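You operate a simulated robot arm through the tools that you are given. There is no shell and no other tool. Be economical: measure what you need, move in short steps, check, and stop when the job is done.

You are at the controls of a simulated two-armed robot. One attempt, no reset.

Task
Wipe up the spill on the worktop by the microwave with the hand towel and put it back.

Only the result counts: the job must be done as asked and must still hold three seconds after the hand-in. Knocking over, shifting, dropping, spilling or breaking anything else fails it. Flat cloth is picked up by pressing the open fingertips on it (5 to 10 N) and closing them slowly along it; thin cloth reads only 2 to 8 mm in the jaws.

Robot
Two 7-joint arms with two-finger parallel grippers on one trunk, on a base that drives. Base frame: it is fixed to the floor where the robot stands at the start and does not move with it; the origin is under the middle of the robot, x ahead of it, y to its left, z up; the surface under the hand at the start is at about z = 91. Readings come in cm, rad, newtons and seconds.
The left shoulder is at the start at [5, 15.8, 118.3], the right one opposite. With the tool pointing down near the work surface each hand reaches from about 24 to 66 cm from the robot's upright axis, wherever it stands, measured 20 degrees to its own side. Payload 3.91 kg a hand.
The tool frame of a hand sits at the grasp point between the pads (the TCP): z along the fingers, y along the line on which they close. The tips reach 3 cm beyond it. Largest opening 11 cm; finger width 2, thickness 1; the body of the gripper, 4.8 by 11.2 cm, starts 5.5 cm behind the TCP.
Orientation is that of the tool frame in the base frame, as [roll, pitch, yaw] about the fixed x, y, z axes, in that order (R = Rz(yaw) Ry(pitch) Rx(roll)). With the fingers straight down and closing along the base's y, the tool's x points along the base's -x, its y along +y and its z along -z.

Tools
- The arms move only by the tool arm_command. It takes "left_commands", "right_commands" or both (then of equal length, played together; a hand with none holds still); each is a list that holds one entry, the list of rows, each a list of 7 numbers: the opening, from 0 (shut) to 1 (fully open), then the shift along the base's x, y, z in cm, then the turn, a rotation vector about the base's x, y, z in rad. In form: [[[claw, dx, dy, dz, wx, wy, wz], ...]]. A call has 1 to 12 rows; each row is the pose to reach, as a shift and turn from the pose commanded when the call began. Each row takes 0.2 s and may step no farther than 5 cm and 0.15 rad from the row before; otherwise, or with a gripper value out of range, the whole call is refused. A pose out of reach is approached as far as the arm can. The call stops where the force on the tool passes 40 N (or 10 N more than at its start, if that is more) or the arm is blocked; 0.2 s more then pass. Each finger travels about 15.3 cm/s and halts on what it meets, pressing with about 25 N; the grip force reading is that of the motor and also rises with nothing between the fingers. The clock runs only during rows and for 0.2 s after the last one: add rows that repeat a pose to give the fingers time. The reply holds the time, the measured pose of the TCP, the force on the tool along the base axes, the opening and the grip force, in the units named above and with some noise, with the torque about the TCP (base axes, N m) and any sound that the robot's microphone picked up.
- Cameras (640 x 400 px; columns grow to the right, rows downward): "scene" is now at [12.55, -3.88, 132.35]; the picture's right is [-0.32, -0.95, 0.00], its down [-0.59, 0.20, -0.78] and it looks along [0.74, -0.25, -0.62] (base axes); focal length 260 px, centre (320, 200). "left" rides on the left gripper at [7.2, -1.7, -10.3] in its tool frame; the picture's right is [0.23, 0.97, 0.00], its down [-0.76, 0.18, -0.62] and it looks along [-0.61, 0.14, 0.78] (tool axes); focal length 222 px, centre (320, 200). "right" rides on the right gripper at [7.2, 1.7, -10.3] in its tool frame; the picture's right is [-0.23, 0.97, 0.00], its down [-0.76, -0.18, -0.62] and it looks along [-0.61, -0.14, 0.78] (tool axes); focal length 222 px, centre (320, 200). There is no depth. A picture from a camera that has moved, and an enlarged one, comes with that camera's place and axes in the base frame and with its lens. The place of the scene camera against the robot may be out by one fixed shift of up to 2.5 cm in any direction.
- capture(camera): a new picture of that camera. The clock stands still meanwhile.
- lift_body(by): slides the trunk up (or, below 0, down) by that many cm; the arms and the scene camera ride with it, the base frame stays. It gives what a move gives, with no picture.
- roll_base(legs): drives the robot by 1 to 6 legs, each [ahead, turn to the left] in cm and rad, along the robot's own axes; the way and the turn of a leg run together, so that a leg with both is an arc; at most 150 cm and 3.142 rad a leg. The arms and the cameras ride along, it lands a little off, and it stops where it bumps. It gives what a move gives.
- pan_tilt(pan, tilt): turns the head with the scene camera to pan (to the left, within 1.396 rad either way) and tilt (down, from -0.506 to 1.204), counted from straight ahead of the robot. It gives what a move gives.
- zoom(camera, box): a new picture of the part [left, top, right, bottom] of that camera's present view, enlarged. The clock stands still meanwhile.
- hand_in(): hands the job in; it is judged then, once.

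Work in short steps. Places have to be worked out from the pictures, the camera data and where the tool is seen: move nearer, look again, correct. Check each grasp and each placing, and mend what went wrong. You have 120 turns and 92 pictures in all, those below and enlarged ones among them. Open the grippers and draw the arms clear of the work before you hand the job in, unless the task says otherwise; then end with one line.

The tools are called as a command line: name --argument value ..., lists and objects as JSON in quotes. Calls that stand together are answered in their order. arm_command: Moves the arms, as the interface text tells. Its arguments: {"type":"object","properties":{"left_commands":{"type":"array","items":{"type":"array","items":{"type":"array","items":{"type":"number"}}}},"right_commands":{"type":"array","items":{"type":"array","items":{"type":"array","items":{"type":"number"}}}}},"required":[]} The other tools are called the same way: lift_body (by) slides the trunk up or down; roll_base (legs) drives the base; pan_tilt (pan, tilt) turns the head that bears the scene camera; capture (camera) takes a picture; zoom (camera, box) takes an enlarged picture of a part of a camera's view; hand_in () hands the job in.

At the start:

```text
clock: 0.0
left_ee_pos: [45.93, 7.69, 112.41]
left_ee_rot: [3.141, 0.0, -3.14]
left_force: [0.6, -0.3, -0.5]
left_wrist_torque: [0.02, 0.02, 0.02]
left_width: 11.01
left_finger_force: 0.0
right_ee_pos: [29.23, -27.96, 116.43]
right_ee_rot: [3.14, 0.002, 3.141]
right_force: [-0.7, 1.4, -0.2]
right_wrist_torque: [0.02, -0.04, 0.0]
right_width: 11.04
right_finger_force: 0.1
trunk travel left (down, up): [-42.5, 5.7]
robot x, y, heading: [-0.32, -0.21, -0.004]
head pan, tilt: [-0.326, 0.672]
```

scene: 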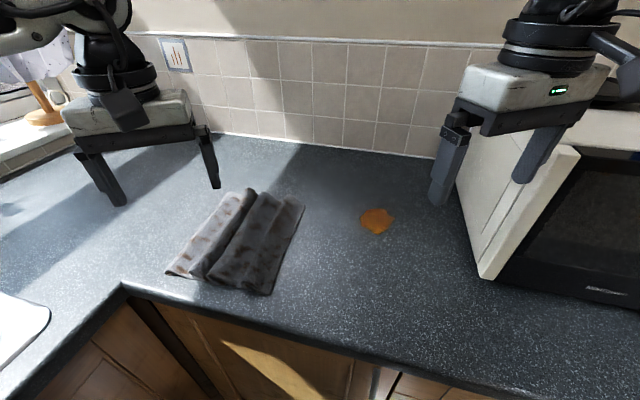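
right: 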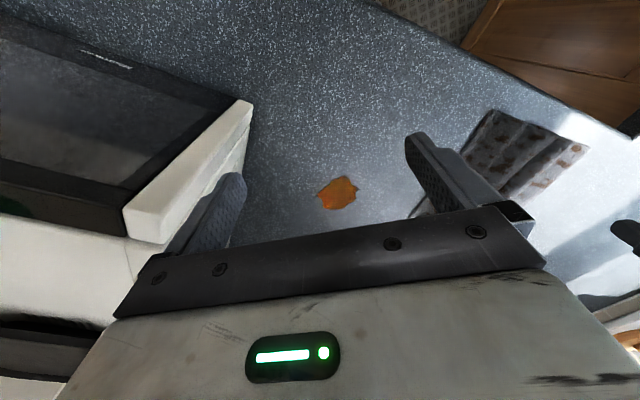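
left: 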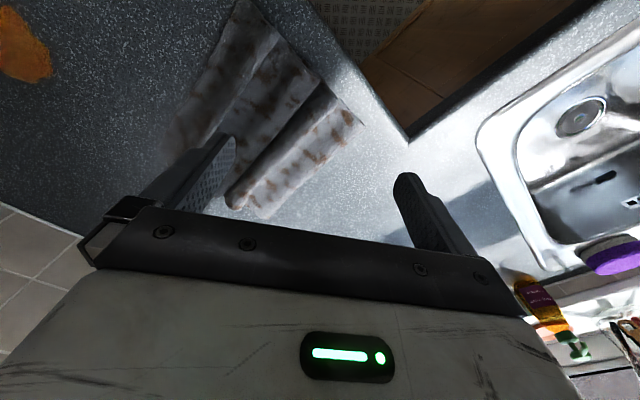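

The spill looks to be at about [50, -30] and the towel's centre at about [57, -1]. I'll enlarge the view to see how the towel lies.

zoom --camera "scene" --box '[140, 160, 420, 335]'

zoom --camera "left" --box '[120, 0, 420, 230]'

```text
2.29 times, centred on (280, 248) of scene
camera zoom: at [12.55, -3.88, 132.35], right [-0.32, -0.95, 0.0], down [-0.59, 0.2, -0.78], along [0.74, -0.25, -0.62], focal length 594 px, centre (411, 91)
```

zoom: 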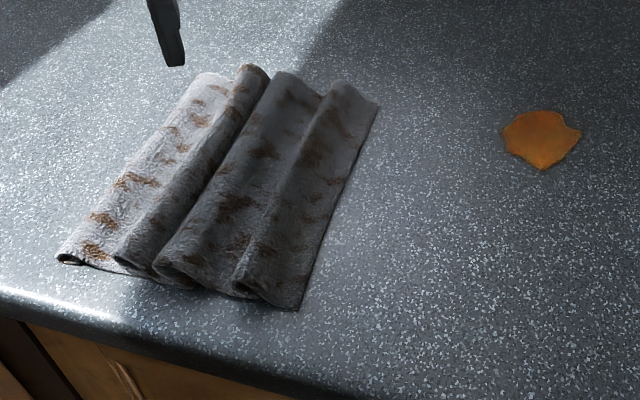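

```text
1.74 times, centred on (270, 115) of left
camera zoom: at [38.73, 5.8, 122.8], right [-0.23, 0.97, 0.0], down [0.76, 0.18, 0.62], along [0.61, 0.14, -0.78], focal length 386 px, centre (407, 348)
```

zoom: 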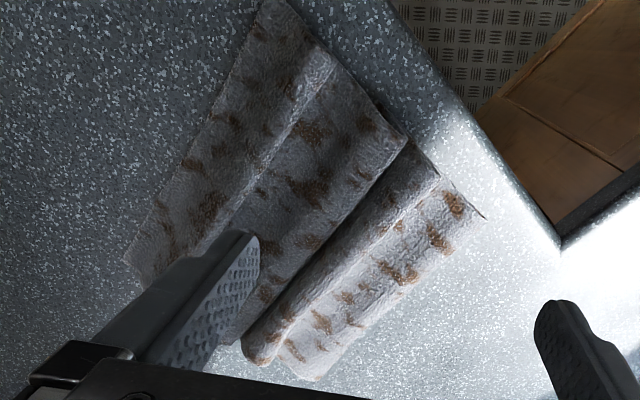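

Triangulating with the wrist cameras puts the spill at about [49, -28.7]. The towel corners are near (39,-3), (48.5,15), (70,3) and (60,-15), so its centre is about (54.4,-0.4), with pleats running along (0.86,-0.5). I'll use the right arm, so first I move the left one out of the way, back and up.

arm_command --left_commands '[[[1, -3, 2, 2, 0, 0, 0], [1, -6, 4, 4, 0, 0, 0], [1, -9, 7, 5, 0, 0, 0], [1, -12, 10, 5, 0, 0, 0], [1, -14, 13, 5, 0, 0, 0]]]'

arm_command --right_commands '[[[1, 3, 3, 0, 0, 0, -0.13], [1, 6, 6, 0, 0, 0, -0.26], [1, 9, 9, -1, 0, 0, -0.39], [0.8, 12, 12, -2, 0, 0, -0.52], [0.7, 15, 15, -3, 0, 0, -0.52], [0.6, 18, 18, -4, 0, 0, -0.52]]]'

capture --camera "scene"

capture --camera "right"

```text
clock: 1.2
left_ee_pos: [31.79, 20.67, 117.44]
left_ee_rot: [-3.139, 0.0, -3.138]
left_force: [-0.3, 0.1, 0.4]
left_wrist_torque: [0.03, -0.03, 0.0]
left_width: 11.03
left_finger_force: 0.1
right_ee_pos: [29.1, -27.77, 116.62]
right_ee_rot: [3.141, 0.002, -3.141]
right_force: [-0.1, 0.5, 0.4]
right_wrist_torque: [0.01, -0.02, 0.04]
right_width: 10.99
right_finger_force: 0.0
trunk travel left (down, up): [-42.5, 5.7]
robot x, y, heading: [-0.51, -0.1, 0.005]
head pan, tilt: [-0.326, 0.672]
```

```text
clock: 2.6
left_ee_pos: [31.76, 20.62, 117.47]
left_ee_rot: [-3.14, 0.002, -3.14]
left_force: [0.1, 0.5, -0.9]
left_wrist_torque: [0.0, 0.02, -0.04]
left_width: 10.99
left_finger_force: 0.1
right_ee_pos: [44.76, -12.97, 112.5]
right_ee_rot: [3.141, 0.003, 2.619]
right_force: [-0.1, 0.0, -0.5]
right_wrist_torque: [0.03, 0.0, 0.02]
right_width: 6.62
right_finger_force: 0.0
right hand out of reach, approached as far as the arm can: row 6
trunk travel left (down, up): [-42.5, 5.7]
robot x, y, heading: [-0.02, 0.03, -0.003]
head pan, tilt: [-0.326, 0.672]
```

```text
86 pictures are left
camera scene: at [12.46, -3.89, 132.37], right [-0.32, -0.95, 0.0], down [-0.59, 0.2, -0.78], along [0.74, -0.25, -0.62], focal length 260 px, centre (320, 200)
```

scene: 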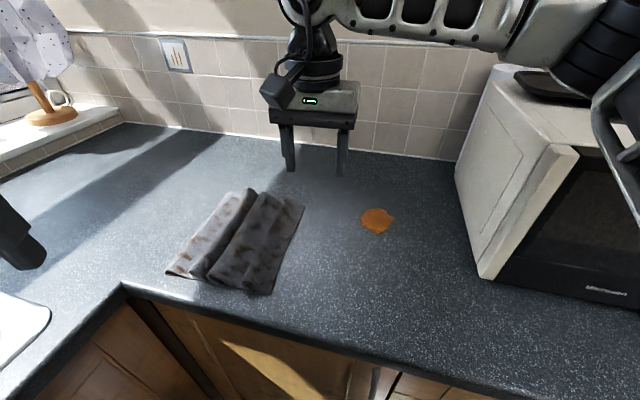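

```text
85 pictures are left
camera right: at [39.31, -7.77, 122.98], right [0.68, 0.73, 0.0], down [0.57, -0.53, 0.63], along [0.46, -0.43, -0.78], focal length 222 px, centre (320, 200)
```

right: 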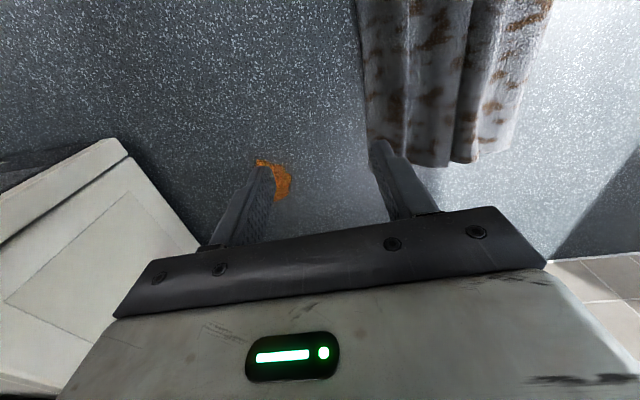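

The right hand stopped at its reach limit while high up, so I'll go lower, where the reach should be longer.

arm_command --right_commands '[[[0.6, 0, 0, -4, 0, 0, 0], [0.6, 1, 1, -8, 0, 0, 0], [0.6, 2, 2, -11, 0, 0, 0], [0.6, 4, 4, -12, 0, 0, 0], [0.6, 6, 6, -12, 0, 0, 0]]]'

capture --camera "right"

```text
clock: 3.8
left_ee_pos: [31.94, 20.73, 117.41]
left_ee_rot: [3.142, 0.001, -3.139]
left_force: [-0.2, -0.3, 0.2]
left_wrist_torque: [-0.01, -0.01, 0.0]
left_width: 11.03
left_finger_force: 0.1
right_ee_pos: [44.92, -13.91, 102.3]
right_ee_rot: [3.14, 0.002, 2.623]
right_force: [0.9, 0.1, 0.1]
right_wrist_torque: [0.01, -0.01, 0.01]
right_width: 6.61
right_finger_force: 0.1
right hand out of reach, approached as far as the arm can: row 2, 3, 4, 5
trunk travel left (down, up): [-42.5, 5.7]
robot x, y, heading: [-0.13, 0.11, 0.001]
head pan, tilt: [-0.326, 0.672]
```

```text
84 pictures are left
camera right: at [39.5, -8.63, 112.69], right [0.68, 0.73, 0.0], down [0.57, -0.53, 0.62], along [0.46, -0.42, -0.78], focal length 222 px, centre (320, 200)
```

right: 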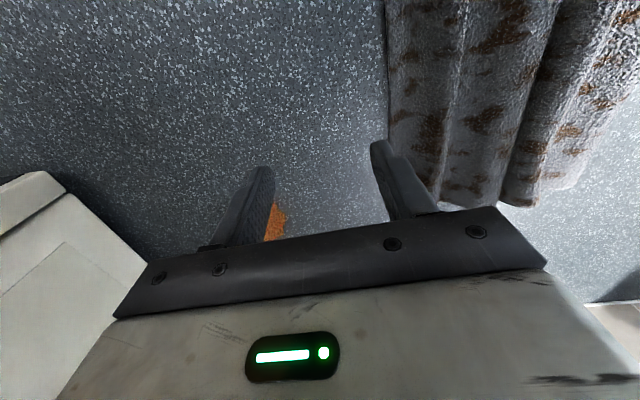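

The wrist yaw may be what's limiting the reach, so I'll undo most of the turn while moving toward the towel at this height.

arm_command --right_commands '[[[0.6, 0, 0, 0, 0, 0, 0.13], [0.6, 1, 2, 0, 0, 0, 0.26], [0.6, 3, 5, 0, 0, 0, 0.39], [0.6, 5, 8, 0, 0, 0, 0.52], [0.6, 7, 11, 0, 0, 0, 0.52]]]'

```text
clock: 5.0
left_ee_pos: [31.93, 20.78, 117.39]
left_ee_rot: [3.141, 0.0, -3.139]
left_force: [-0.1, 0.9, -0.3]
left_wrist_torque: [0.03, -0.03, -0.03]
left_width: 11.0
left_finger_force: 0.1
right_ee_pos: [44.75, -13.28, 103.82]
right_ee_rot: [3.139, 0.001, -3.14]
right_force: [-0.2, 0.4, 0.1]
right_wrist_torque: [-0.01, 0.02, 0.03]
right_width: 6.63
right_finger_force: 0.0
right hand out of reach, approached as far as the arm can: row 2, 3, 4, 5
trunk travel left (down, up): [-42.5, 5.7]
robot x, y, heading: [0.29, 0.29, 0.003]
head pan, tilt: [-0.326, 0.672]
```

Yaw isn't the cause. I'll test how commands are referenced by stepping sideways toward the spill, which also checks reach there.

arm_command --right_commands '[[[0.6, 0, -3, 0, 0, 0, 0], [0.6, 0, -6, 0, 0, 0, 0], [0.6, 0, -9, 0, 0, 0, 0]]]'

capture --camera "scene"

```text
clock: 5.8
left_ee_pos: [31.92, 20.71, 117.46]
left_ee_rot: [3.141, 0.0, -3.141]
left_force: [0.9, -0.5, 0.8]
left_wrist_torque: [0.02, 0.02, 0.02]
left_width: 11.0
left_finger_force: 0.0
right_ee_pos: [44.94, -22.35, 104.05]
right_ee_rot: [3.141, 0.0, -3.141]
right_force: [0.7, -0.2, -0.4]
right_wrist_torque: [0.0, 0.0, -0.02]
right_width: 6.59
right_finger_force: 0.2
trunk travel left (down, up): [-42.5, 5.7]
robot x, y, heading: [-0.06, -0.24, 0.002]
head pan, tilt: [-0.326, 0.672]
```

```text
83 pictures are left
camera scene: at [12.52, -3.93, 132.35], right [-0.32, -0.95, 0.0], down [-0.59, 0.2, -0.78], along [0.74, -0.25, -0.62], focal length 260 px, centre (320, 200)
```

scene: 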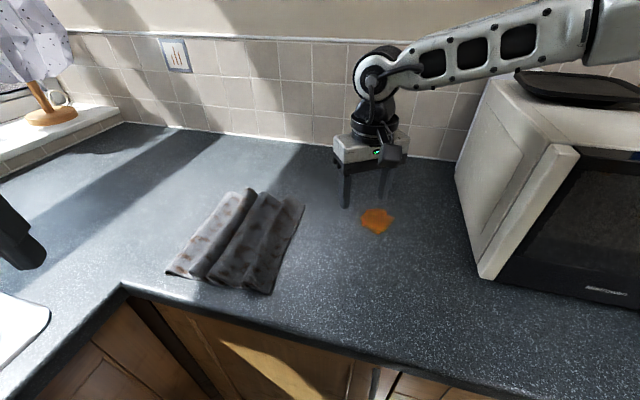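

Commands are referenced to the pose actually reached, and the right arm simply can't reach inward past about y = -13, with its elbow hanging out over the microwave. I'll use the left arm with the base turned right instead. First I tuck the right hand back and look at the right side for clearance.

arm_command --right_commands '[[[0.6, -2, 0, 4, 0, 0, 0], [0.6, -5, 0, 8, 0, 0, 0], [0.6, -9, 0, 11, 0, 0, 0], [0.6, -13, 0, 13, 0, 0, 0], [0.6, -16, 0, 13, 0, 0, 0]]]'

pan_tilt --pan -1.2 --tilt 0.5

capture --camera "scene"

```text
clock: 7.0
left_ee_pos: [31.88, 20.69, 117.56]
left_ee_rot: [-3.141, 0.0, -3.141]
left_force: [0.6, 0.3, -0.4]
left_wrist_torque: [-0.01, -0.01, -0.03]
left_width: 10.98
left_finger_force: 0.1
right_ee_pos: [28.99, -22.25, 117.16]
right_ee_rot: [3.141, 0.002, -3.141]
right_force: [-0.1, -0.5, -0.6]
right_wrist_torque: [-0.01, -0.04, 0.0]
right_width: 6.59
right_finger_force: 0.1
trunk travel left (down, up): [-42.5, 5.7]
robot x, y, heading: [-0.07, -0.36, 0.0]
head pan, tilt: [-0.326, 0.672]
```

```text
clock: 8.2
left_ee_pos: [31.95, 20.64, 117.46]
left_ee_rot: [3.141, 0.002, -3.141]
left_force: [-0.6, -0.1, -0.2]
left_wrist_torque: [0.02, -0.03, 0.01]
left_width: 10.98
left_finger_force: 0.1
right_ee_pos: [29.2, -22.24, 117.01]
right_ee_rot: [-3.141, 0.003, 3.141]
right_force: [-0.5, -0.6, -0.6]
right_wrist_torque: [-0.01, 0.01, 0.0]
right_width: 6.59
right_finger_force: 0.0
trunk travel left (down, up): [-42.5, 5.7]
robot x, y, heading: [-0.14, 0.0, -0.003]
head pan, tilt: [-1.201, 0.499]
```

```text
82 pictures are left
camera scene: at [7.7, -9.61, 133.89], right [-0.93, -0.36, 0.0], down [-0.17, 0.45, -0.88], along [0.32, -0.82, -0.48], focal length 260 px, centre (320, 200)
```

scene: 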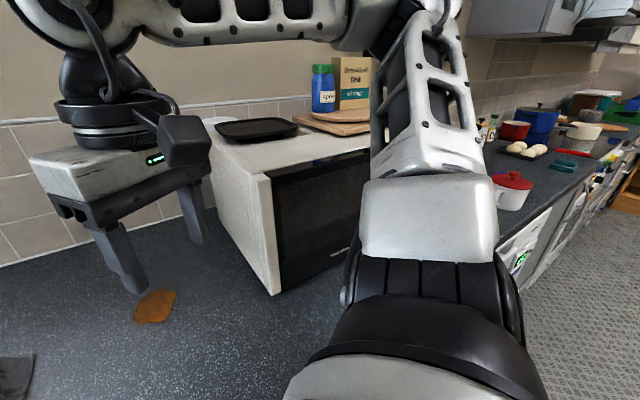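

The right elbow is high (z about 140) and turning right swings it away from the microwave. Before driving, I'll check the left arm's real forward reach about 20° to its own side.

arm_command --left_commands '[[[1, 4, 0, -2, 0, 0, 0], [1, 8, 0, -5, 0, 0, 0], [1, 12, 0, -8, 0, 0, 0], [1, 16, 0, -11, 0, 0, 0], [1, 20, 0, -13, 0, 0, 0], [1, 24, 0, -14, 0, 0, 0]]]'

```text
clock: 9.6
left_ee_pos: [56.03, 20.62, 103.33]
left_ee_rot: [-3.141, 0.0, -3.141]
left_force: [0.1, -1.2, -0.4]
left_wrist_torque: [0.01, 0.03, -0.01]
left_width: 11.0
left_finger_force: 0.1
right_ee_pos: [29.16, -22.29, 117.08]
right_ee_rot: [3.14, 0.0, 3.141]
right_force: [1.0, -0.3, -0.4]
right_wrist_torque: [-0.03, 0.0, -0.01]
right_width: 6.6
right_finger_force: 0.1
trunk travel left (down, up): [-42.5, 5.7]
robot x, y, heading: [0.21, 0.03, -0.001]
head pan, tilt: [-1.201, 0.499]
```

The reach is fine there. Next I test inward, towards the towel centre.

arm_command --left_commands '[[[0.7, 0, -4, 0, 0, 0, 0], [0.7, -1, -8, 0, 0, 0, 0], [0.7, -2, -12, 0, 0, 0, 0], [0.7, -2, -16, 0, 0, 0, 0], [0.7, -2, -20, 0, 0, 0, 0]]]'

```text
clock: 10.8
left_ee_pos: [53.85, 0.38, 103.45]
left_ee_rot: [3.141, 0.0, -3.14]
left_force: [0.0, -0.7, 0.6]
left_wrist_torque: [0.03, 0.01, -0.01]
left_width: 7.72
left_finger_force: 0.0
right_ee_pos: [29.1, -22.29, 117.15]
right_ee_rot: [3.141, 0.001, -3.14]
right_force: [0.6, 0.1, -0.6]
right_wrist_torque: [0.03, 0.01, 0.0]
right_width: 6.61
right_finger_force: 0.1
trunk travel left (down, up): [-42.5, 5.7]
robot x, y, heading: [-0.1, 0.07, -0.005]
head pan, tilt: [-1.201, 0.499]
```

The left hand gets to the towel centre. I'll check whether it also reaches over the spill without turning the base, after tucking the right hand further out to keep clear.

arm_command --left_commands '[[[0.7, 0, -4, 2, 0, 0, 0], [0.7, -1, -8, 2, 0, 0, 0], [0.7, -2, -12, 2, 0, 0, 0], [0.7, -3, -16, 2, 0, 0, 0], [0.7, -4, -20, 2, 0, 0, 0], [0.7, -4, -24, 2, 0, 0, 0]]]' --right_commands '[[[0.6, -2, -2, 0, 0, 0, 0], [0.6, -4, -4, 0, 0, 0, 0], [0.6, -4, -6, 0, 0, 0, 0], [0.6, -4, -8, 0, 0, 0, 0], [0.6, -4, -8, 0, 0, 0, 0], [0.6, -4, -8, 0, 0, 0, 0]]]'

```text
clock: 12.2
left_ee_pos: [49.06, -14.22, 105.04]
left_ee_rot: [-3.138, 0.001, -3.139]
left_force: [0.4, -0.5, 0.5]
left_wrist_torque: [0.02, -0.01, 0.03]
left_width: 7.69
left_finger_force: 0.1
left hand out of reach, approached as far as the arm can: row 4, 5, 6
right_ee_pos: [25.14, -30.27, 117.18]
right_ee_rot: [3.141, 0.002, -3.14]
right_force: [0.4, 0.9, -0.3]
right_wrist_torque: [-0.01, 0.0, 0.01]
right_width: 6.59
right_finger_force: 0.0
trunk travel left (down, up): [-42.5, 5.7]
robot x, y, heading: [-0.02, -0.1, -0.001]
head pan, tilt: [-1.201, 0.499]
```

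The left limit is near y = -14, so a right turn of 0.5 rad puts both the spill and the towel in its reach, and lines its closing axis up across the pleats. I move the left hand back from the microwave side, then turn.

arm_command --left_commands '[[[0.7, -1, 4, 3, 0, 0, 0], [0.7, -2, 8, 6, 0, 0, 0], [0.7, -4, 12, 8, 0, 0, 0], [0.7, -6, 16, 8, 0, 0, 0], [0.7, -8, 20, 8, 0, 0, 0], [0.7, -9, 24, 8, 0, 0, 0]]]'

roll_base --legs '[[0, -0.5]]'

pan_tilt --pan 0.1 --tilt 0.7

capture --camera "scene"

capture --camera "left"

```text
refused: row 1 steps farther than a row can; nothing moved
```

```text
clock: 14.0
left_ee_pos: [36.33, -35.78, 105.1]
left_ee_rot: [-3.141, 0.001, 2.645]
left_force: [3.5, 5.6, -0.4]
left_wrist_torque: [-0.27, 0.16, -0.19]
left_width: 7.7
left_finger_force: 0.1
right_ee_pos: [7.64, -38.52, 117.13]
right_ee_rot: [3.141, 0.002, 2.642]
right_force: [0.0, -0.7, 0.0]
right_wrist_torque: [0.03, -0.02, -0.01]
right_width: 6.59
right_finger_force: 0.2
trunk travel left (down, up): [-42.5, 5.7]
robot x, y, heading: [0.3, 0.21, -0.499]
head pan, tilt: [-1.201, 0.499]
```

```text
clock: 15.5
left_ee_pos: [36.41, -35.82, 105.24]
left_ee_rot: [-3.139, 0.001, 2.646]
left_force: [2.1, 4.2, 0.4]
left_wrist_torque: [-0.27, 0.11, -0.16]
left_width: 7.71
left_finger_force: 0.0
right_ee_pos: [7.51, -38.49, 117.06]
right_ee_rot: [-3.141, 0.003, 2.643]
right_force: [0.4, -0.3, 0.1]
right_wrist_torque: [-0.01, -0.01, 0.0]
right_width: 6.61
right_finger_force: 0.1
trunk travel left (down, up): [-42.5, 5.7]
robot x, y, heading: [-0.61, -0.31, -0.504]
head pan, tilt: [0.099, 0.7]
```

```text
81 pictures are left
camera scene: at [11.77, -6.29, 132.12], right [-0.39, -0.92, 0.0], down [-0.59, 0.25, -0.77], along [0.7, -0.3, -0.64], focal length 260 px, centre (320, 200)
```

scene: 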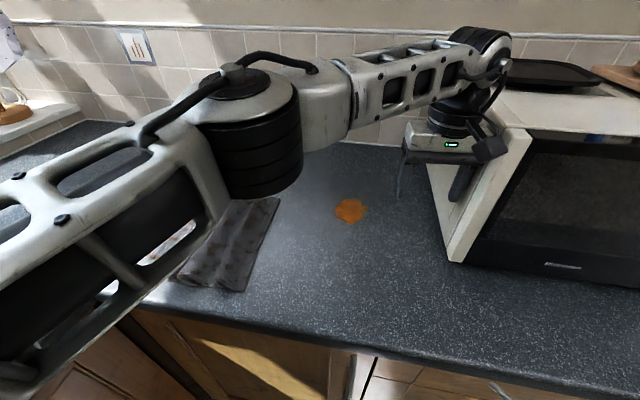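

```text
80 pictures are left
camera left: at [29.17, -33.96, 115.45], right [0.26, 0.96, 0.0], down [0.75, -0.21, 0.62], along [0.6, -0.17, -0.78], focal length 222 px, centre (320, 200)
```

left: 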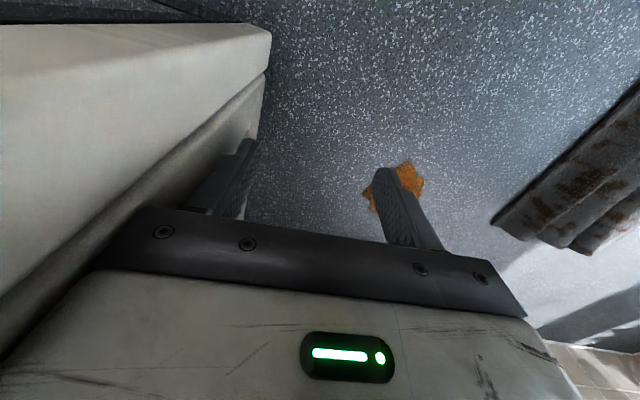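

My retreat row was slightly too long and got refused, so the turn brought the left gripper lightly against the microwave (about 6 N). I back it straight away from the microwave side and then up.

arm_command --left_commands '[[[0.7, 0.8, 1.5, 0, 0, 0, 0], [0.7, 2, 4, 0, 0, 0, 0], [0.7, 4, 7, 1, 0, 0, 0], [0.7, 6, 10, 2, 0, 0, 0], [0.7, 9, 14, 2, 0, 0, 0], [0.7, 11, 18, 2, 0, 0, 0], [0.7, 13, 22, 2, 0, 0, 0], [0.7, 15, 26, 2, 0, 0, 0]]]'

capture --camera "scene"

```text
clock: 17.3
left_ee_pos: [51.42, -9.7, 107.12]
left_ee_rot: [-3.141, 0.002, 2.644]
left_force: [-0.1, 0.2, 0.0]
left_wrist_torque: [0.01, -0.04, 0.03]
left_width: 7.69
left_finger_force: 0.0
right_ee_pos: [7.53, -38.54, 117.06]
right_ee_rot: [3.14, 0.001, 2.642]
right_force: [0.6, 0.1, -0.4]
right_wrist_torque: [-0.01, 0.02, 0.0]
right_width: 6.6
right_finger_force: 0.1
trunk travel left (down, up): [-42.5, 5.7]
robot x, y, heading: [-0.18, 0.33, -0.498]
head pan, tilt: [0.099, 0.7]
```

```text
79 pictures are left
camera scene: at [11.76, -6.27, 132.12], right [-0.39, -0.92, 0.0], down [-0.59, 0.25, -0.77], along [0.7, -0.3, -0.64], focal length 260 px, centre (320, 200)
```

scene: 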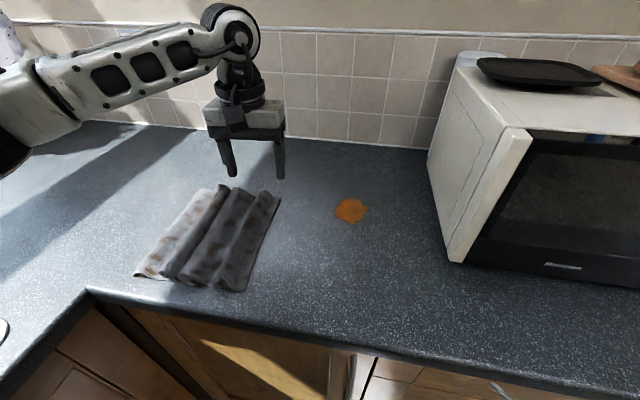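

The microwave corner hasn't moved in the direction of the push. The hand is now at (51.4,-9.7) with its axis across the pleats, so I move over the towel centre and look with the wrist camera.

arm_command --left_commands '[[[0.7, 1, 4, 0, 0, 0, 0], [0.7, 2, 8, -2, 0, 0, 0], [0.6, 3, 9.3, -5, 0, 0, 0]]]'

capture --camera "left"

zoom --camera "scene" --box '[110, 120, 390, 295]'

```text
clock: 18.1
left_ee_pos: [54.35, -0.46, 102.0]
left_ee_rot: [3.141, 0.002, 2.644]
left_force: [0.3, -0.2, -0.2]
left_wrist_torque: [-0.01, 0.02, 0.0]
left_width: 6.6
left_finger_force: 0.1
right_ee_pos: [7.5, -38.6, 117.16]
right_ee_rot: [3.141, 0.003, 2.639]
right_force: [-0.5, -0.1, -0.4]
right_wrist_torque: [0.01, -0.01, 0.0]
right_width: 6.62
right_finger_force: 0.0
trunk travel left (down, up): [-42.5, 5.7]
robot x, y, heading: [0.15, 0.04, -0.498]
head pan, tilt: [0.099, 0.7]
```

```text
78 pictures are left
camera left: at [47.16, 1.43, 112.43], right [0.27, 0.96, 0.0], down [0.75, -0.21, 0.62], along [0.6, -0.17, -0.78], focal length 222 px, centre (320, 200)
```

left: 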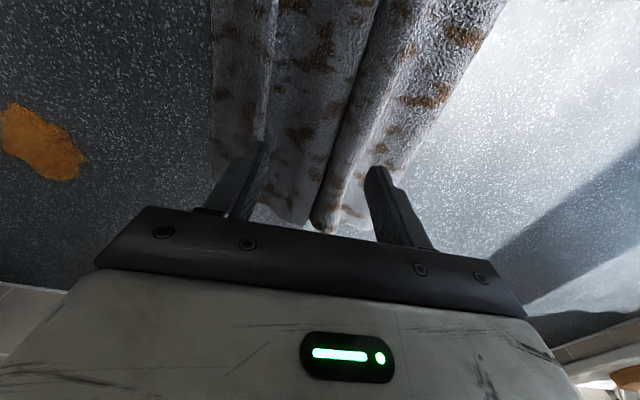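

```text
2.29 times, centred on (250, 208) of scene
camera zoom: at [11.77, -6.34, 132.12], right [-0.39, -0.92, 0.0], down [-0.59, 0.25, -0.76], along [0.7, -0.3, -0.64], focal length 594 px, centre (480, 183)
```

zoom: 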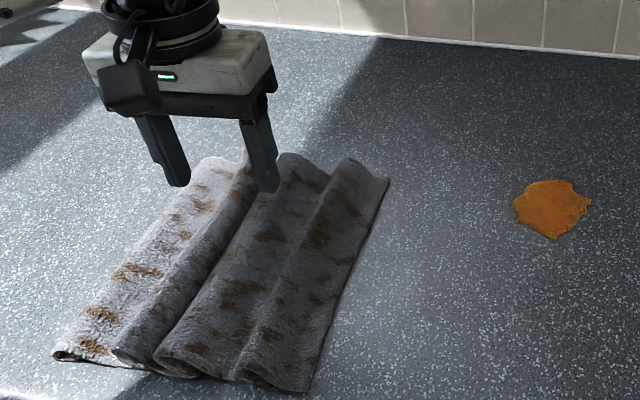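

The jaws straddle the central overlapping pleat. I'm lowering in small steps until contact.

arm_command --left_commands '[[[0.6, 0, 0, -3, 0, 0, 0], [0.6, 0, 0, -5, 0, 0, 0], [0.6, 0, 0, -6.5, 0, 0, 0]]]'

```text
clock: 18.9
left_ee_pos: [54.35, -0.55, 95.81]
left_ee_rot: [3.141, 0.006, 2.644]
left_force: [0.5, 1.0, 7.1]
left_wrist_torque: [0.3, -0.15, 0.02]
left_width: 6.64
left_finger_force: 0.5
right_ee_pos: [7.47, -38.6, 117.13]
right_ee_rot: [-3.141, 0.001, 2.641]
right_force: [0.1, 0.2, 0.0]
right_wrist_torque: [-0.02, 0.0, 0.03]
right_width: 6.62
right_finger_force: 0.0
trunk travel left (down, up): [-42.5, 5.7]
robot x, y, heading: [-0.08, 0.13, -0.501]
head pan, tilt: [0.099, 0.7]
```

Contact at 7 N, which is in the right range. I close slowly along the cloth.

arm_command --left_commands '[[[0.54, 0, 0, 0, 0, 0, 0], [0.48, 0, 0, 0, 0, 0, 0], [0.42, 0, 0, 0, 0, 0, 0], [0.36, 0, 0, 0, 0, 0, 0], [0.3, 0, 0, 0, 0, 0, 0], [0.24, 0, 0, 0, 0, 0, 0], [0.18, 0, 0, 0, 0, 0, 0], [0.12, 0, 0, 0, 0, 0, 0], [0.06, 0, 0, 0, 0, 0, 0], [0, 0, 0, 0, 0, 0, 0], [0, 0, 0, 0, 0, 0, 0], [0, 0, 0, 0, 0, 0, 0]]]'

zoom --camera "scene" --box '[110, 120, 390, 295]'

```text
clock: 21.5
left_ee_pos: [54.27, -0.62, 95.62]
left_ee_rot: [3.141, 0.002, 2.644]
left_force: [-1.2, 0.2, 0.5]
left_wrist_torque: [-0.02, 0.02, -0.01]
left_width: 0.7
left_finger_force: 24.8
right_ee_pos: [7.55, -38.64, 117.18]
right_ee_rot: [3.141, 0.002, 2.643]
right_force: [-0.5, -0.2, 0.4]
right_wrist_torque: [0.0, -0.01, 0.01]
right_width: 6.61
right_finger_force: 0.0
trunk travel left (down, up): [-42.5, 5.7]
robot x, y, heading: [0.18, -0.14, -0.5]
head pan, tilt: [0.099, 0.7]
```

```text
2.29 times, centred on (250, 208) of scene
camera zoom: at [11.74, -6.35, 132.12], right [-0.39, -0.92, 0.0], down [-0.59, 0.25, -0.76], along [0.7, -0.3, -0.64], focal length 594 px, centre (480, 183)
```

zoom: 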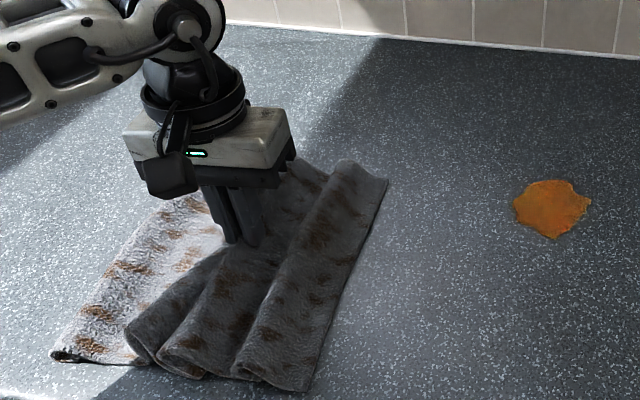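

The jaws hold 7 mm of cloth. I lift and check.

arm_command --left_commands '[[[0, 0, 0, 2, 0, 0, 0], [0, 0, 0, 4, 0, 0, 0], [0, 0, 0, 6, 0, 0, 0], [0, 0, 0, 8, 0, 0, 0], [0, 0, 0, 10, 0, 0, 0], [0, 0, 0, 12, 0, 0, 0], [0, 0, 0, 12, 0, 0, 0]]]'

capture --camera "scene"

```text
clock: 23.1
left_ee_pos: [54.33, -0.69, 107.47]
left_ee_rot: [-3.14, 0.001, 2.646]
left_force: [0.4, -0.7, -0.6]
left_wrist_torque: [-0.01, 0.02, -0.03]
left_width: 0.67
left_finger_force: 25.1
right_ee_pos: [7.6, -38.62, 117.02]
right_ee_rot: [3.141, 0.001, 2.643]
right_force: [-0.7, 0.0, 0.8]
right_wrist_torque: [-0.02, -0.04, -0.02]
right_width: 6.62
right_finger_force: 0.1
trunk travel left (down, up): [-42.5, 5.7]
robot x, y, heading: [0.1, 0.02, -0.497]
head pan, tilt: [0.099, 0.7]
```

```text
75 pictures are left
camera scene: at [11.75, -6.34, 132.11], right [-0.39, -0.92, 0.0], down [-0.59, 0.25, -0.76], along [0.7, -0.3, -0.64], focal length 260 px, centre (320, 200)
```

scene: 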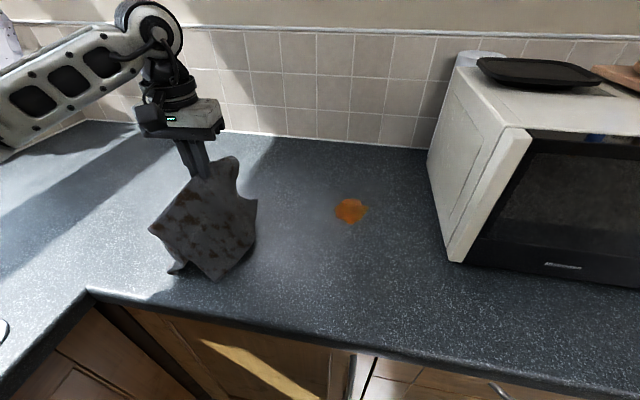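

The towel is held well and drapes nicely. I carry it over the spill at (49,-28.7).

arm_command --left_commands '[[[0, 0, -3, 2, 0, 0, 0], [0, -1, -6, 2, 0, 0, 0], [0, -1.5, -10, 2, 0, 0, 0], [0, -2, -14, 2, 0, 0, 0], [0, -3, -18, 2, 0, 0, 0], [0, -4, -22, 2, 0, 0, 0], [0, -5, -25, 1, 0, 0, 0], [0, -5.3, -28, 0, 0, 0, 0], [0, -5.3, -28, 0, 0, 0, 0]]]'

capture --camera "scene"

```text
clock: 25.1
left_ee_pos: [48.99, -28.61, 107.46]
left_ee_rot: [-3.14, 0.002, 2.646]
left_force: [-0.5, -0.3, 0.3]
left_wrist_torque: [-0.04, 0.03, 0.01]
left_width: 0.69
left_finger_force: 24.9
right_ee_pos: [7.47, -38.5, 117.08]
right_ee_rot: [3.14, 0.002, 2.642]
right_force: [-0.1, 0.1, -0.5]
right_wrist_torque: [0.02, 0.01, -0.01]
right_width: 6.61
right_finger_force: 0.0
trunk travel left (down, up): [-42.5, 5.7]
robot x, y, heading: [0.26, 0.1, -0.501]
head pan, tilt: [0.099, 0.7]
```

```text
74 pictures are left
camera scene: at [11.77, -6.3, 132.12], right [-0.39, -0.92, 0.0], down [-0.59, 0.25, -0.76], along [0.7, -0.3, -0.64], focal length 260 px, centre (320, 200)
```

scene: 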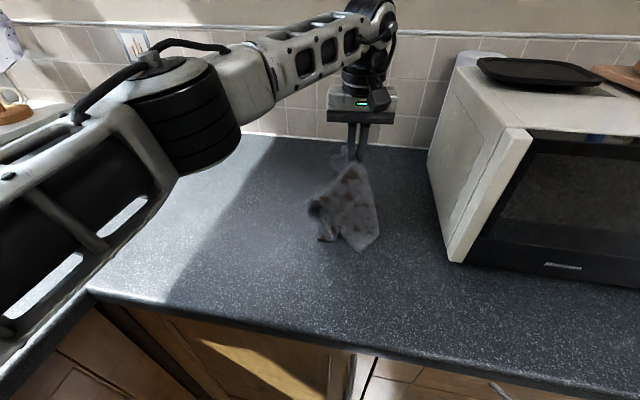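

It's directly above the spill. I lower until the cloth is pressed onto it.

arm_command --left_commands '[[[0, 0, 0, -4, 0, 0, 0], [0, 0, 0, -7, 0, 0, 0], [0, 0, 0, -9.5, 0, 0, 0], [0, 0, 0, -11, 0, 0, 0], [0, 0, 0, -12, 0, 0, 0], [0, 0, 0, -12.5, 0, 0, 0]]]'

```text
clock: 26.5
left_ee_pos: [49.19, -28.64, 95.46]
left_ee_rot: [-3.138, 0.012, 2.646]
left_force: [7.7, -2.8, 25.6]
left_wrist_torque: [0.07, -0.09, 0.0]
left_width: 0.66
left_finger_force: 25.2
right_ee_pos: [7.4, -38.53, 117.21]
right_ee_rot: [3.14, 0.004, 2.642]
right_force: [0.1, 0.6, 0.0]
right_wrist_torque: [-0.01, 0.0, 0.02]
right_width: 6.59
right_finger_force: 0.1
trunk travel left (down, up): [-42.5, 5.7]
robot x, y, heading: [-0.15, -0.09, -0.497]
head pan, tilt: [0.099, 0.7]
```

25 N is a bit firm, so I ease up by 0.3 cm and rub back and forth over about ±5 cm.

arm_command --left_commands '[[[0, 0, 0, 0.3, 0, 0, 0], [0, 2, 2, 0.3, 0, 0, 0], [0, 3, 4, 0.3, 0, 0, 0], [0, 4, 2, 0.3, 0, 0, 0], [0, 4, -1, 0.3, 0, 0, 0], [0, 3, -4, 0.3, 0, 0, 0], [0, 1.5, -2, 0.3, 0, 0, 0], [0, 1, 1, 0.3, 0, 0, 0], [0, 0.5, 4, 0.3, 0, 0, 0], [0, -1, 2, 0.3, 0, 0, 0], [0, -1, -1, 0.3, 0, 0, 0], [0, -1, -4, 0.3, 0, 0, 0]]]'

capture --camera "scene"

```text
clock: 29.1
left_ee_pos: [47.93, -31.56, 95.71]
left_ee_rot: [-3.136, 0.013, 2.641]
left_force: [-1.4, -1.3, 5.2]
left_wrist_torque: [-0.01, 0.09, -0.01]
left_width: 0.66
left_finger_force: 25.2
left hand out of reach, approached as far as the arm can: row 5, 6, 7, 12
right_ee_pos: [7.56, -38.68, 117.11]
right_ee_rot: [3.141, 0.001, 2.639]
right_force: [0.1, 0.7, 0.5]
right_wrist_torque: [-0.05, 0.0, 0.0]
right_width: 6.61
right_finger_force: 0.1
trunk travel left (down, up): [-42.5, 5.7]
robot x, y, heading: [0.26, -0.11, -0.501]
head pan, tilt: [0.099, 0.7]
```

```text
73 pictures are left
camera scene: at [11.7, -6.32, 132.1], right [-0.39, -0.92, 0.0], down [-0.59, 0.25, -0.77], along [0.7, -0.3, -0.64], focal length 260 px, centre (320, 200)
```

scene: 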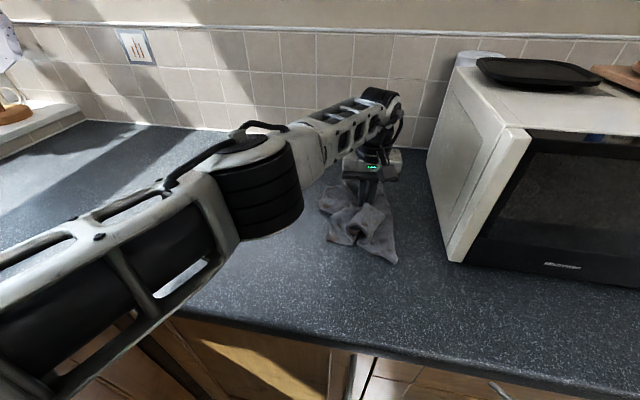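

We're at the edge of reach on the microwave side but the pressure is fine. One more set of strokes on the near side, then I lift and look.

arm_command --left_commands '[[[0, 0, 1, -0.1, 0, 0, 0], [0, -1, 4, -0.1, 0, 0, 0], [0, -1, 7, -0.1, 0, 0, 0], [0, -3, 5, -0.1, 0, 0, 0], [0, -3, 2, -0.1, 0, 0, 0], [0, -2, 0, -0.1, 0, 0, 0], [0, 0, 2, -0.1, 0, 0, 0], [0, 2, 3, -0.1, 0, 0, 0], [0, 4, 5, -0.1, 0, 0, 0], [0, 2, 6, -0.1, 0, 0, 0], [0, 0, 5, -0.1, 0, 0, 0], [0, 0, 3, -0.1, 0, 0, 0]]]'

arm_command --left_commands '[[[0, 0, 0.5, 3, 0, 0, 0], [0, 0, 1, 6, 0, 0, 0], [0, 1, 3, 9, 0, 0, 0], [0, 2, 6, 12, 0, 0, 0], [0, 3, 10, 13, 0, 0, 0], [0, 4, 14, 13, 0, 0, 0], [0, 5, 18, 13, 0, 0, 0]]]'

capture --camera "scene"

capture --camera "left"

```text
clock: 31.7
left_ee_pos: [48.05, -28.59, 95.6]
left_ee_rot: [3.141, 0.002, 2.643]
left_force: [-0.9, 0.9, 3.2]
left_wrist_torque: [0.09, 0.05, 0.01]
left_width: 0.68
left_finger_force: 25.1
right_ee_pos: [7.48, -38.66, 117.21]
right_ee_rot: [3.14, 0.002, 2.64]
right_force: [0.6, 0.4, 0.5]
right_wrist_torque: [-0.02, 0.02, 0.0]
right_width: 6.59
right_finger_force: 0.1
trunk travel left (down, up): [-42.5, 5.7]
robot x, y, heading: [-0.04, 0.45, -0.502]
head pan, tilt: [0.099, 0.7]
```

```text
clock: 33.3
left_ee_pos: [53.26, -10.36, 108.66]
left_ee_rot: [-3.141, 0.005, 2.644]
left_force: [-1.3, 0.7, 0.0]
left_wrist_torque: [0.02, 0.01, 0.0]
left_width: 0.67
left_finger_force: 24.9
right_ee_pos: [7.58, -38.49, 117.21]
right_ee_rot: [3.141, 0.001, 2.643]
right_force: [0.8, -0.4, -0.6]
right_wrist_torque: [0.0, 0.01, -0.02]
right_width: 6.61
right_finger_force: 0.2
trunk travel left (down, up): [-42.5, 5.7]
robot x, y, heading: [-0.12, -0.1, -0.503]
head pan, tilt: [0.099, 0.7]
```

```text
72 pictures are left
camera scene: at [11.76, -6.26, 132.12], right [-0.39, -0.92, 0.0], down [-0.59, 0.25, -0.77], along [0.7, -0.3, -0.64], focal length 260 px, centre (320, 200)
```

scene: 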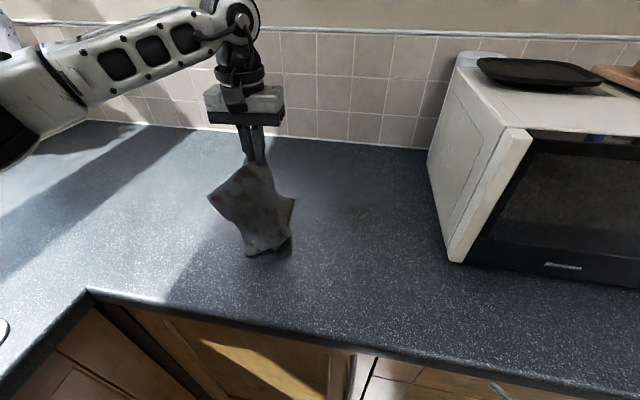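

```text
71 pictures are left
camera left: at [46.04, -8.45, 118.98], right [0.26, 0.96, 0.0], down [0.75, -0.21, 0.62], along [0.6, -0.17, -0.78], focal length 222 px, centre (320, 200)
```

left: 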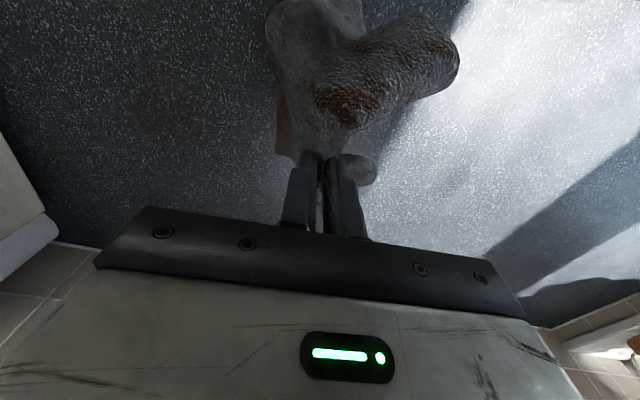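

The spill is nearly gone, but there seems to be a faint trace. I enlarge to check.

zoom --camera "left" --box '[60, 30, 280, 170]'

zoom --camera "scene" --box '[280, 160, 440, 260]'

```text
2.86 times, centred on (170, 100) of left
camera zoom: at [46.04, -8.45, 118.98], right [0.26, 0.96, 0.0], down [0.75, -0.21, 0.62], along [0.6, -0.17, -0.78], focal length 635 px, centre (749, 486)
```

zoom: 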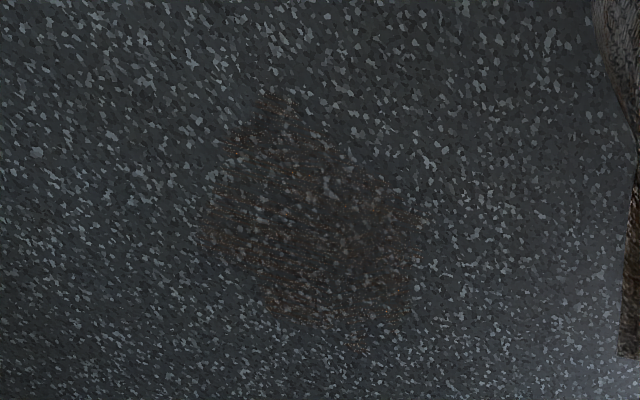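

```text
4.00 times, centred on (360, 210) of scene
camera zoom: at [11.76, -6.26, 132.12], right [-0.39, -0.92, 0.0], down [-0.59, 0.25, -0.77], along [0.7, -0.3, -0.64], focal length 1039 px, centre (160, 160)
```

zoom: 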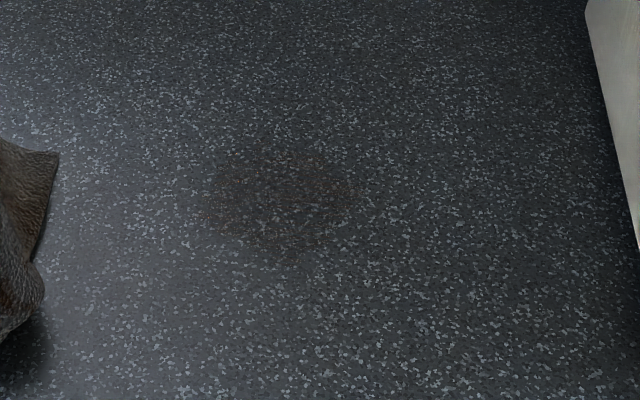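

A faint film is left at (48.9,-28.5). I go back for another firm round of wiping.

arm_command --left_commands '[[[0, -1, -4, 0, 0, 0, 0], [0, -2, -8, 0, 0, 0, 0], [0, -3, -12, 0, 0, 0, 0], [0, -4, -16, 0, 0, 0, 0], [0, -4.2, -18, -3, 0, 0, 0], [0, -4.2, -18, -7, 0, 0, 0], [0, -4.2, -18, -10, 0, 0, 0], [0, -4.2, -18, -12, 0, 0, 0], [0, -4.2, -18, -12.8, 0, 0, 0], [0, -4.2, -18, -13.1, 0, 0, 0]]]'

arm_command --left_commands '[[[0, 2, 2, -0.1, 0, 0, 0], [0, 3, 4, -0.1, 0, 0, 0], [0, 3, 1, -0.1, 0, 0, 0], [0, 2, -2, -0.1, 0, 0, 0], [0, 1, 0, -0.1, 0, 0, 0], [0, 1, 3, -0.1, 0, 0, 0], [0, -1, 2, -0.1, 0, 0, 0], [0, -1, -1, -0.1, 0, 0, 0], [0, -1, -3, -0.1, 0, 0, 0], [0, -3, -2, -0.1, 0, 0, 0], [0, -3, 1, -0.1, 0, 0, 0], [0, -3, 4, -0.1, 0, 0, 0]]]'

```text
clock: 35.5
left_ee_pos: [48.85, -28.52, 95.73]
left_ee_rot: [-3.139, 0.007, 2.646]
left_force: [1.7, -0.9, 18.3]
left_wrist_torque: [0.14, 0.12, 0.01]
left_width: 0.65
left_finger_force: 25.2
right_ee_pos: [7.28, -38.45, 117.26]
right_ee_rot: [3.14, 0.005, 2.642]
right_force: [0.2, -0.6, 0.3]
right_wrist_torque: [0.04, 0.01, -0.01]
right_width: 6.61
right_finger_force: 0.0
trunk travel left (down, up): [-42.5, 5.7]
robot x, y, heading: [-0.06, 0.28, -0.504]
head pan, tilt: [0.099, 0.7]
```

```text
clock: 38.1
left_ee_pos: [46.0, -24.26, 95.43]
left_ee_rot: [-3.14, 0.003, 2.646]
left_force: [1.8, -1.2, 4.4]
left_wrist_torque: [0.0, -0.02, 0.03]
left_width: 0.64
left_finger_force: 24.8
left hand out of reach, approached as far as the arm can: row 4, 5
right_ee_pos: [7.47, -38.54, 117.13]
right_ee_rot: [3.142, 0.003, 2.643]
right_force: [0.2, -0.4, 1.0]
right_wrist_torque: [0.02, 0.01, -0.05]
right_width: 6.61
right_finger_force: 0.2
trunk travel left (down, up): [-42.5, 5.7]
robot x, y, heading: [0.26, 0.18, -0.497]
head pan, tilt: [0.099, 0.7]
```

I repeat with a bit more pressure, along a different pattern.

arm_command --left_commands '[[[0, 0, -3, -0.3, 0, 0, 0], [0, 0, -6, -0.3, 0, 0, 0], [0, 2, -7, -0.3, 0, 0, 0], [0, 2, -4, -0.3, 0, 0, 0], [0, 2, -1, -0.3, 0, 0, 0], [0, 4, -1, -0.3, 0, 0, 0], [0, 4, -4, -0.3, 0, 0, 0], [0, 4, -6, -0.3, 0, 0, 0], [0, 5.5, -5, -0.3, 0, 0, 0], [0, 6, -2, -0.3, 0, 0, 0], [0, 4, -3, -0.3, 0, 0, 0], [0, 2, -5, -0.3, 0, 0, 0]]]'

arm_command --left_commands '[[[0, 0, 1, 3, 0, 0, 0], [0, 0, 2, 6, 0, 0, 0], [0, 1, 4, 9, 0, 0, 0], [0, 2, 7, 12, 0, 0, 0], [0, 3, 11, 13, 0, 0, 0], [0, 4, 15, 13, 0, 0, 0], [0, 5, 19, 13, 0, 0, 0]]]'

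zoom --camera "left" --box '[60, 30, 280, 170]'

zoom --camera "scene" --box '[280, 160, 440, 260]'

```text
clock: 40.7
left_ee_pos: [47.84, -29.36, 95.16]
left_ee_rot: [3.14, 0.006, 2.647]
left_force: [3.9, 3.9, 17.0]
left_wrist_torque: [0.11, -0.12, 0.03]
left_width: 0.62
left_finger_force: 24.6
left hand out of reach, approached as far as the arm can: row 3, 8, 9
right_ee_pos: [7.33, -38.5, 117.22]
right_ee_rot: [-3.141, 0.005, 2.643]
right_force: [0.0, -0.6, -0.1]
right_wrist_torque: [-0.02, -0.01, 0.0]
right_width: 6.57
right_finger_force: 0.1
trunk travel left (down, up): [-42.5, 5.7]
robot x, y, heading: [-0.11, -0.41, -0.502]
head pan, tilt: [0.099, 0.7]
```

```text
clock: 42.3
left_ee_pos: [53.0, -10.58, 108.15]
left_ee_rot: [-3.14, 0.001, 2.644]
left_force: [0.7, 0.4, 0.2]
left_wrist_torque: [-0.04, 0.0, 0.03]
left_width: 0.63
left_finger_force: 25.1
right_ee_pos: [7.48, -38.48, 117.19]
right_ee_rot: [3.14, 0.001, 2.642]
right_force: [0.2, -0.2, -0.9]
right_wrist_torque: [-0.04, -0.03, 0.0]
right_width: 6.6
right_finger_force: 0.0
trunk travel left (down, up): [-42.5, 5.7]
robot x, y, heading: [-0.03, 0.07, -0.501]
head pan, tilt: [0.099, 0.7]
```

```text
2.86 times, centred on (170, 100) of left
camera zoom: at [45.74, -8.62, 118.46], right [0.26, 0.96, 0.0], down [0.75, -0.21, 0.62], along [0.6, -0.17, -0.78], focal length 635 px, centre (749, 486)
```

zoom: 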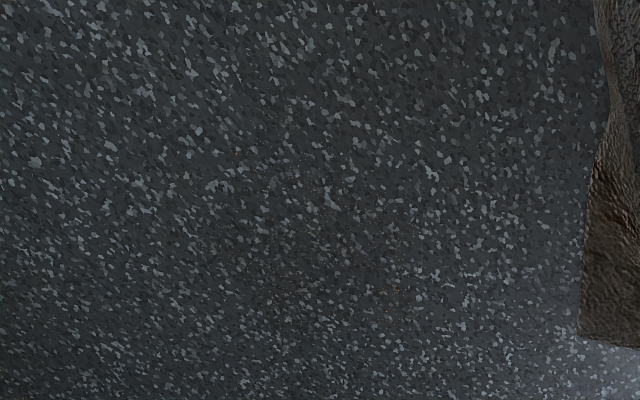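

```text
4.00 times, centred on (360, 210) of scene
camera zoom: at [11.76, -6.27, 132.12], right [-0.39, -0.92, 0.0], down [-0.59, 0.25, -0.77], along [0.7, -0.3, -0.64], focal length 1039 px, centre (160, 160)
```

zoom: 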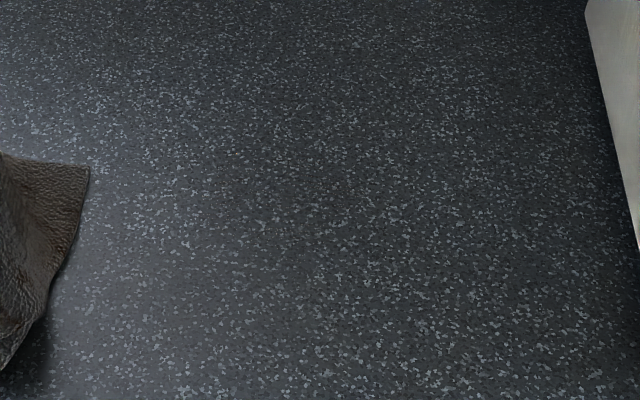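

The spill is almost invisible now. I do one more round to be safe.

arm_command --left_commands '[[[0, -1, -4, 0, 0, 0, 0], [0, -2, -8, 0, 0, 0, 0], [0, -3, -12, 0, 0, 0, 0], [0, -4, -16, 0, 0, 0, 0], [0, -4.2, -18, -3, 0, 0, 0], [0, -4.2, -18, -7, 0, 0, 0], [0, -4.2, -18, -10, 0, 0, 0], [0, -4.2, -18, -12, 0, 0, 0], [0, -4.2, -18, -12.7, 0, 0, 0], [0, -4.2, -18, -12.9, 0, 0, 0]]]'

arm_command --left_commands '[[[0, 2, 2, -0.1, 0, 0, 0], [0, 3, 4, -0.1, 0, 0, 0], [0, 2, 1, -0.1, 0, 0, 0], [0, 1.5, -1.5, -0.1, 0, 0, 0], [0, 1, 0, -0.2, 0, 0, 0], [0, 1, 3, -0.2, 0, 0, 0], [0, -1, 2, -0.2, 0, 0, 0], [0, -1, -1, -0.2, 0, 0, 0], [0, -2, -2, -0.2, 0, 0, 0], [0, -3, 1, -0.2, 0, 0, 0], [0, -2, 3, -0.2, 0, 0, 0], [0, 0, 0, -0.2, 0, 0, 0]]]'

arm_command --left_commands '[[[0, 0, 1, 3, 0, 0, 0], [0, 0, 2, 6, 0, 0, 0], [0, 1, 4, 9, 0, 0, 0], [0, 2, 7, 12, 0, 0, 0], [0, 3, 11, 13, 0, 0, 0], [0, 4, 15, 13, 0, 0, 0], [0, 5, 19, 13, 0, 0, 0]]]'

zoom --camera "left" --box '[60, 30, 280, 170]'

capture --camera "scene"

```text
clock: 44.5
left_ee_pos: [48.65, -28.59, 95.49]
left_ee_rot: [-3.137, 0.006, 2.644]
left_force: [-2.2, -2.6, 23.4]
left_wrist_torque: [-0.01, 0.11, 0.07]
left_width: 0.61
left_finger_force: 25.2
right_ee_pos: [7.27, -38.37, 117.15]
right_ee_rot: [-3.141, 0.004, 2.641]
right_force: [0.6, -0.6, 0.3]
right_wrist_torque: [-0.01, 0.01, -0.01]
right_width: 6.59
right_finger_force: 0.0
trunk travel left (down, up): [-42.5, 5.7]
robot x, y, heading: [-0.24, -0.47, -0.497]
head pan, tilt: [0.099, 0.7]
```

```text
clock: 47.1
left_ee_pos: [48.59, -28.34, 95.21]
left_ee_rot: [3.137, 0.005, 2.645]
left_force: [-3.9, 6.1, 23.3]
left_wrist_torque: [0.16, 0.14, 0.05]
left_width: 0.62
left_finger_force: 25.1
right_ee_pos: [7.37, -38.46, 117.09]
right_ee_rot: [-3.141, 0.003, 2.642]
right_force: [0.9, -0.4, 0.2]
right_wrist_torque: [0.03, 0.0, -0.04]
right_width: 6.61
right_finger_force: 0.1
trunk travel left (down, up): [-42.5, 5.7]
robot x, y, heading: [0.16, 0.09, -0.504]
head pan, tilt: [0.099, 0.7]
```

```text
clock: 48.7
left_ee_pos: [53.84, -9.5, 107.95]
left_ee_rot: [3.142, 0.001, 2.643]
left_force: [0.5, 0.5, -0.1]
left_wrist_torque: [-0.01, -0.01, 0.03]
left_width: 0.6
left_finger_force: 24.9
right_ee_pos: [7.45, -38.4, 117.18]
right_ee_rot: [-3.141, 0.001, 2.644]
right_force: [-0.1, 0.2, 0.5]
right_wrist_torque: [-0.01, -0.01, 0.03]
right_width: 6.6
right_finger_force: 0.0
trunk travel left (down, up): [-42.5, 5.7]
robot x, y, heading: [-0.08, -0.23, -0.502]
head pan, tilt: [0.099, 0.7]
```

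```text
2.86 times, centred on (170, 100) of left
camera zoom: at [46.64, -7.59, 118.26], right [0.26, 0.96, 0.0], down [0.75, -0.21, 0.62], along [0.6, -0.17, -0.78], focal length 635 px, centre (749, 486)
```

zoom: 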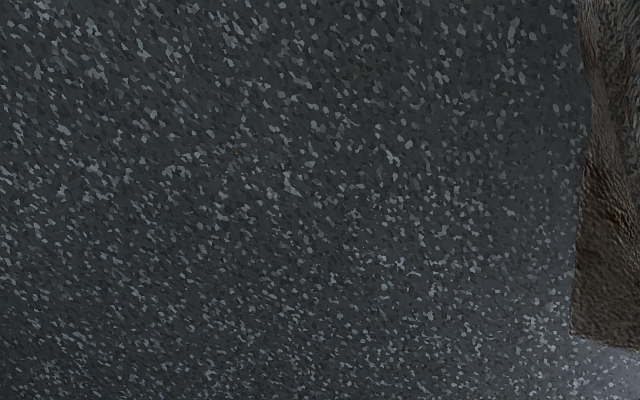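

```text
65 pictures are left
camera scene: at [11.76, -6.27, 132.12], right [-0.39, -0.92, 0.0], down [-0.59, 0.25, -0.77], along [0.7, -0.3, -0.64], focal length 260 px, centre (320, 200)
```

scene: 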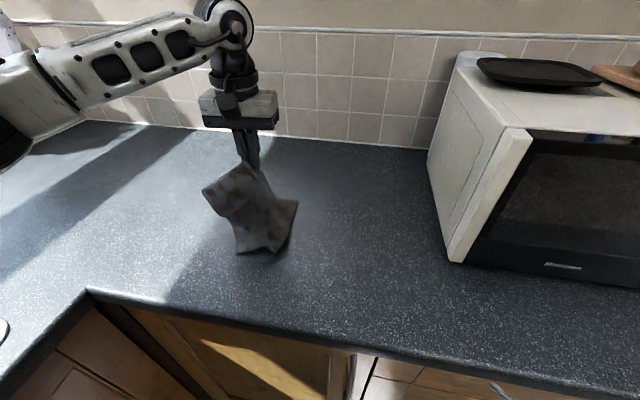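

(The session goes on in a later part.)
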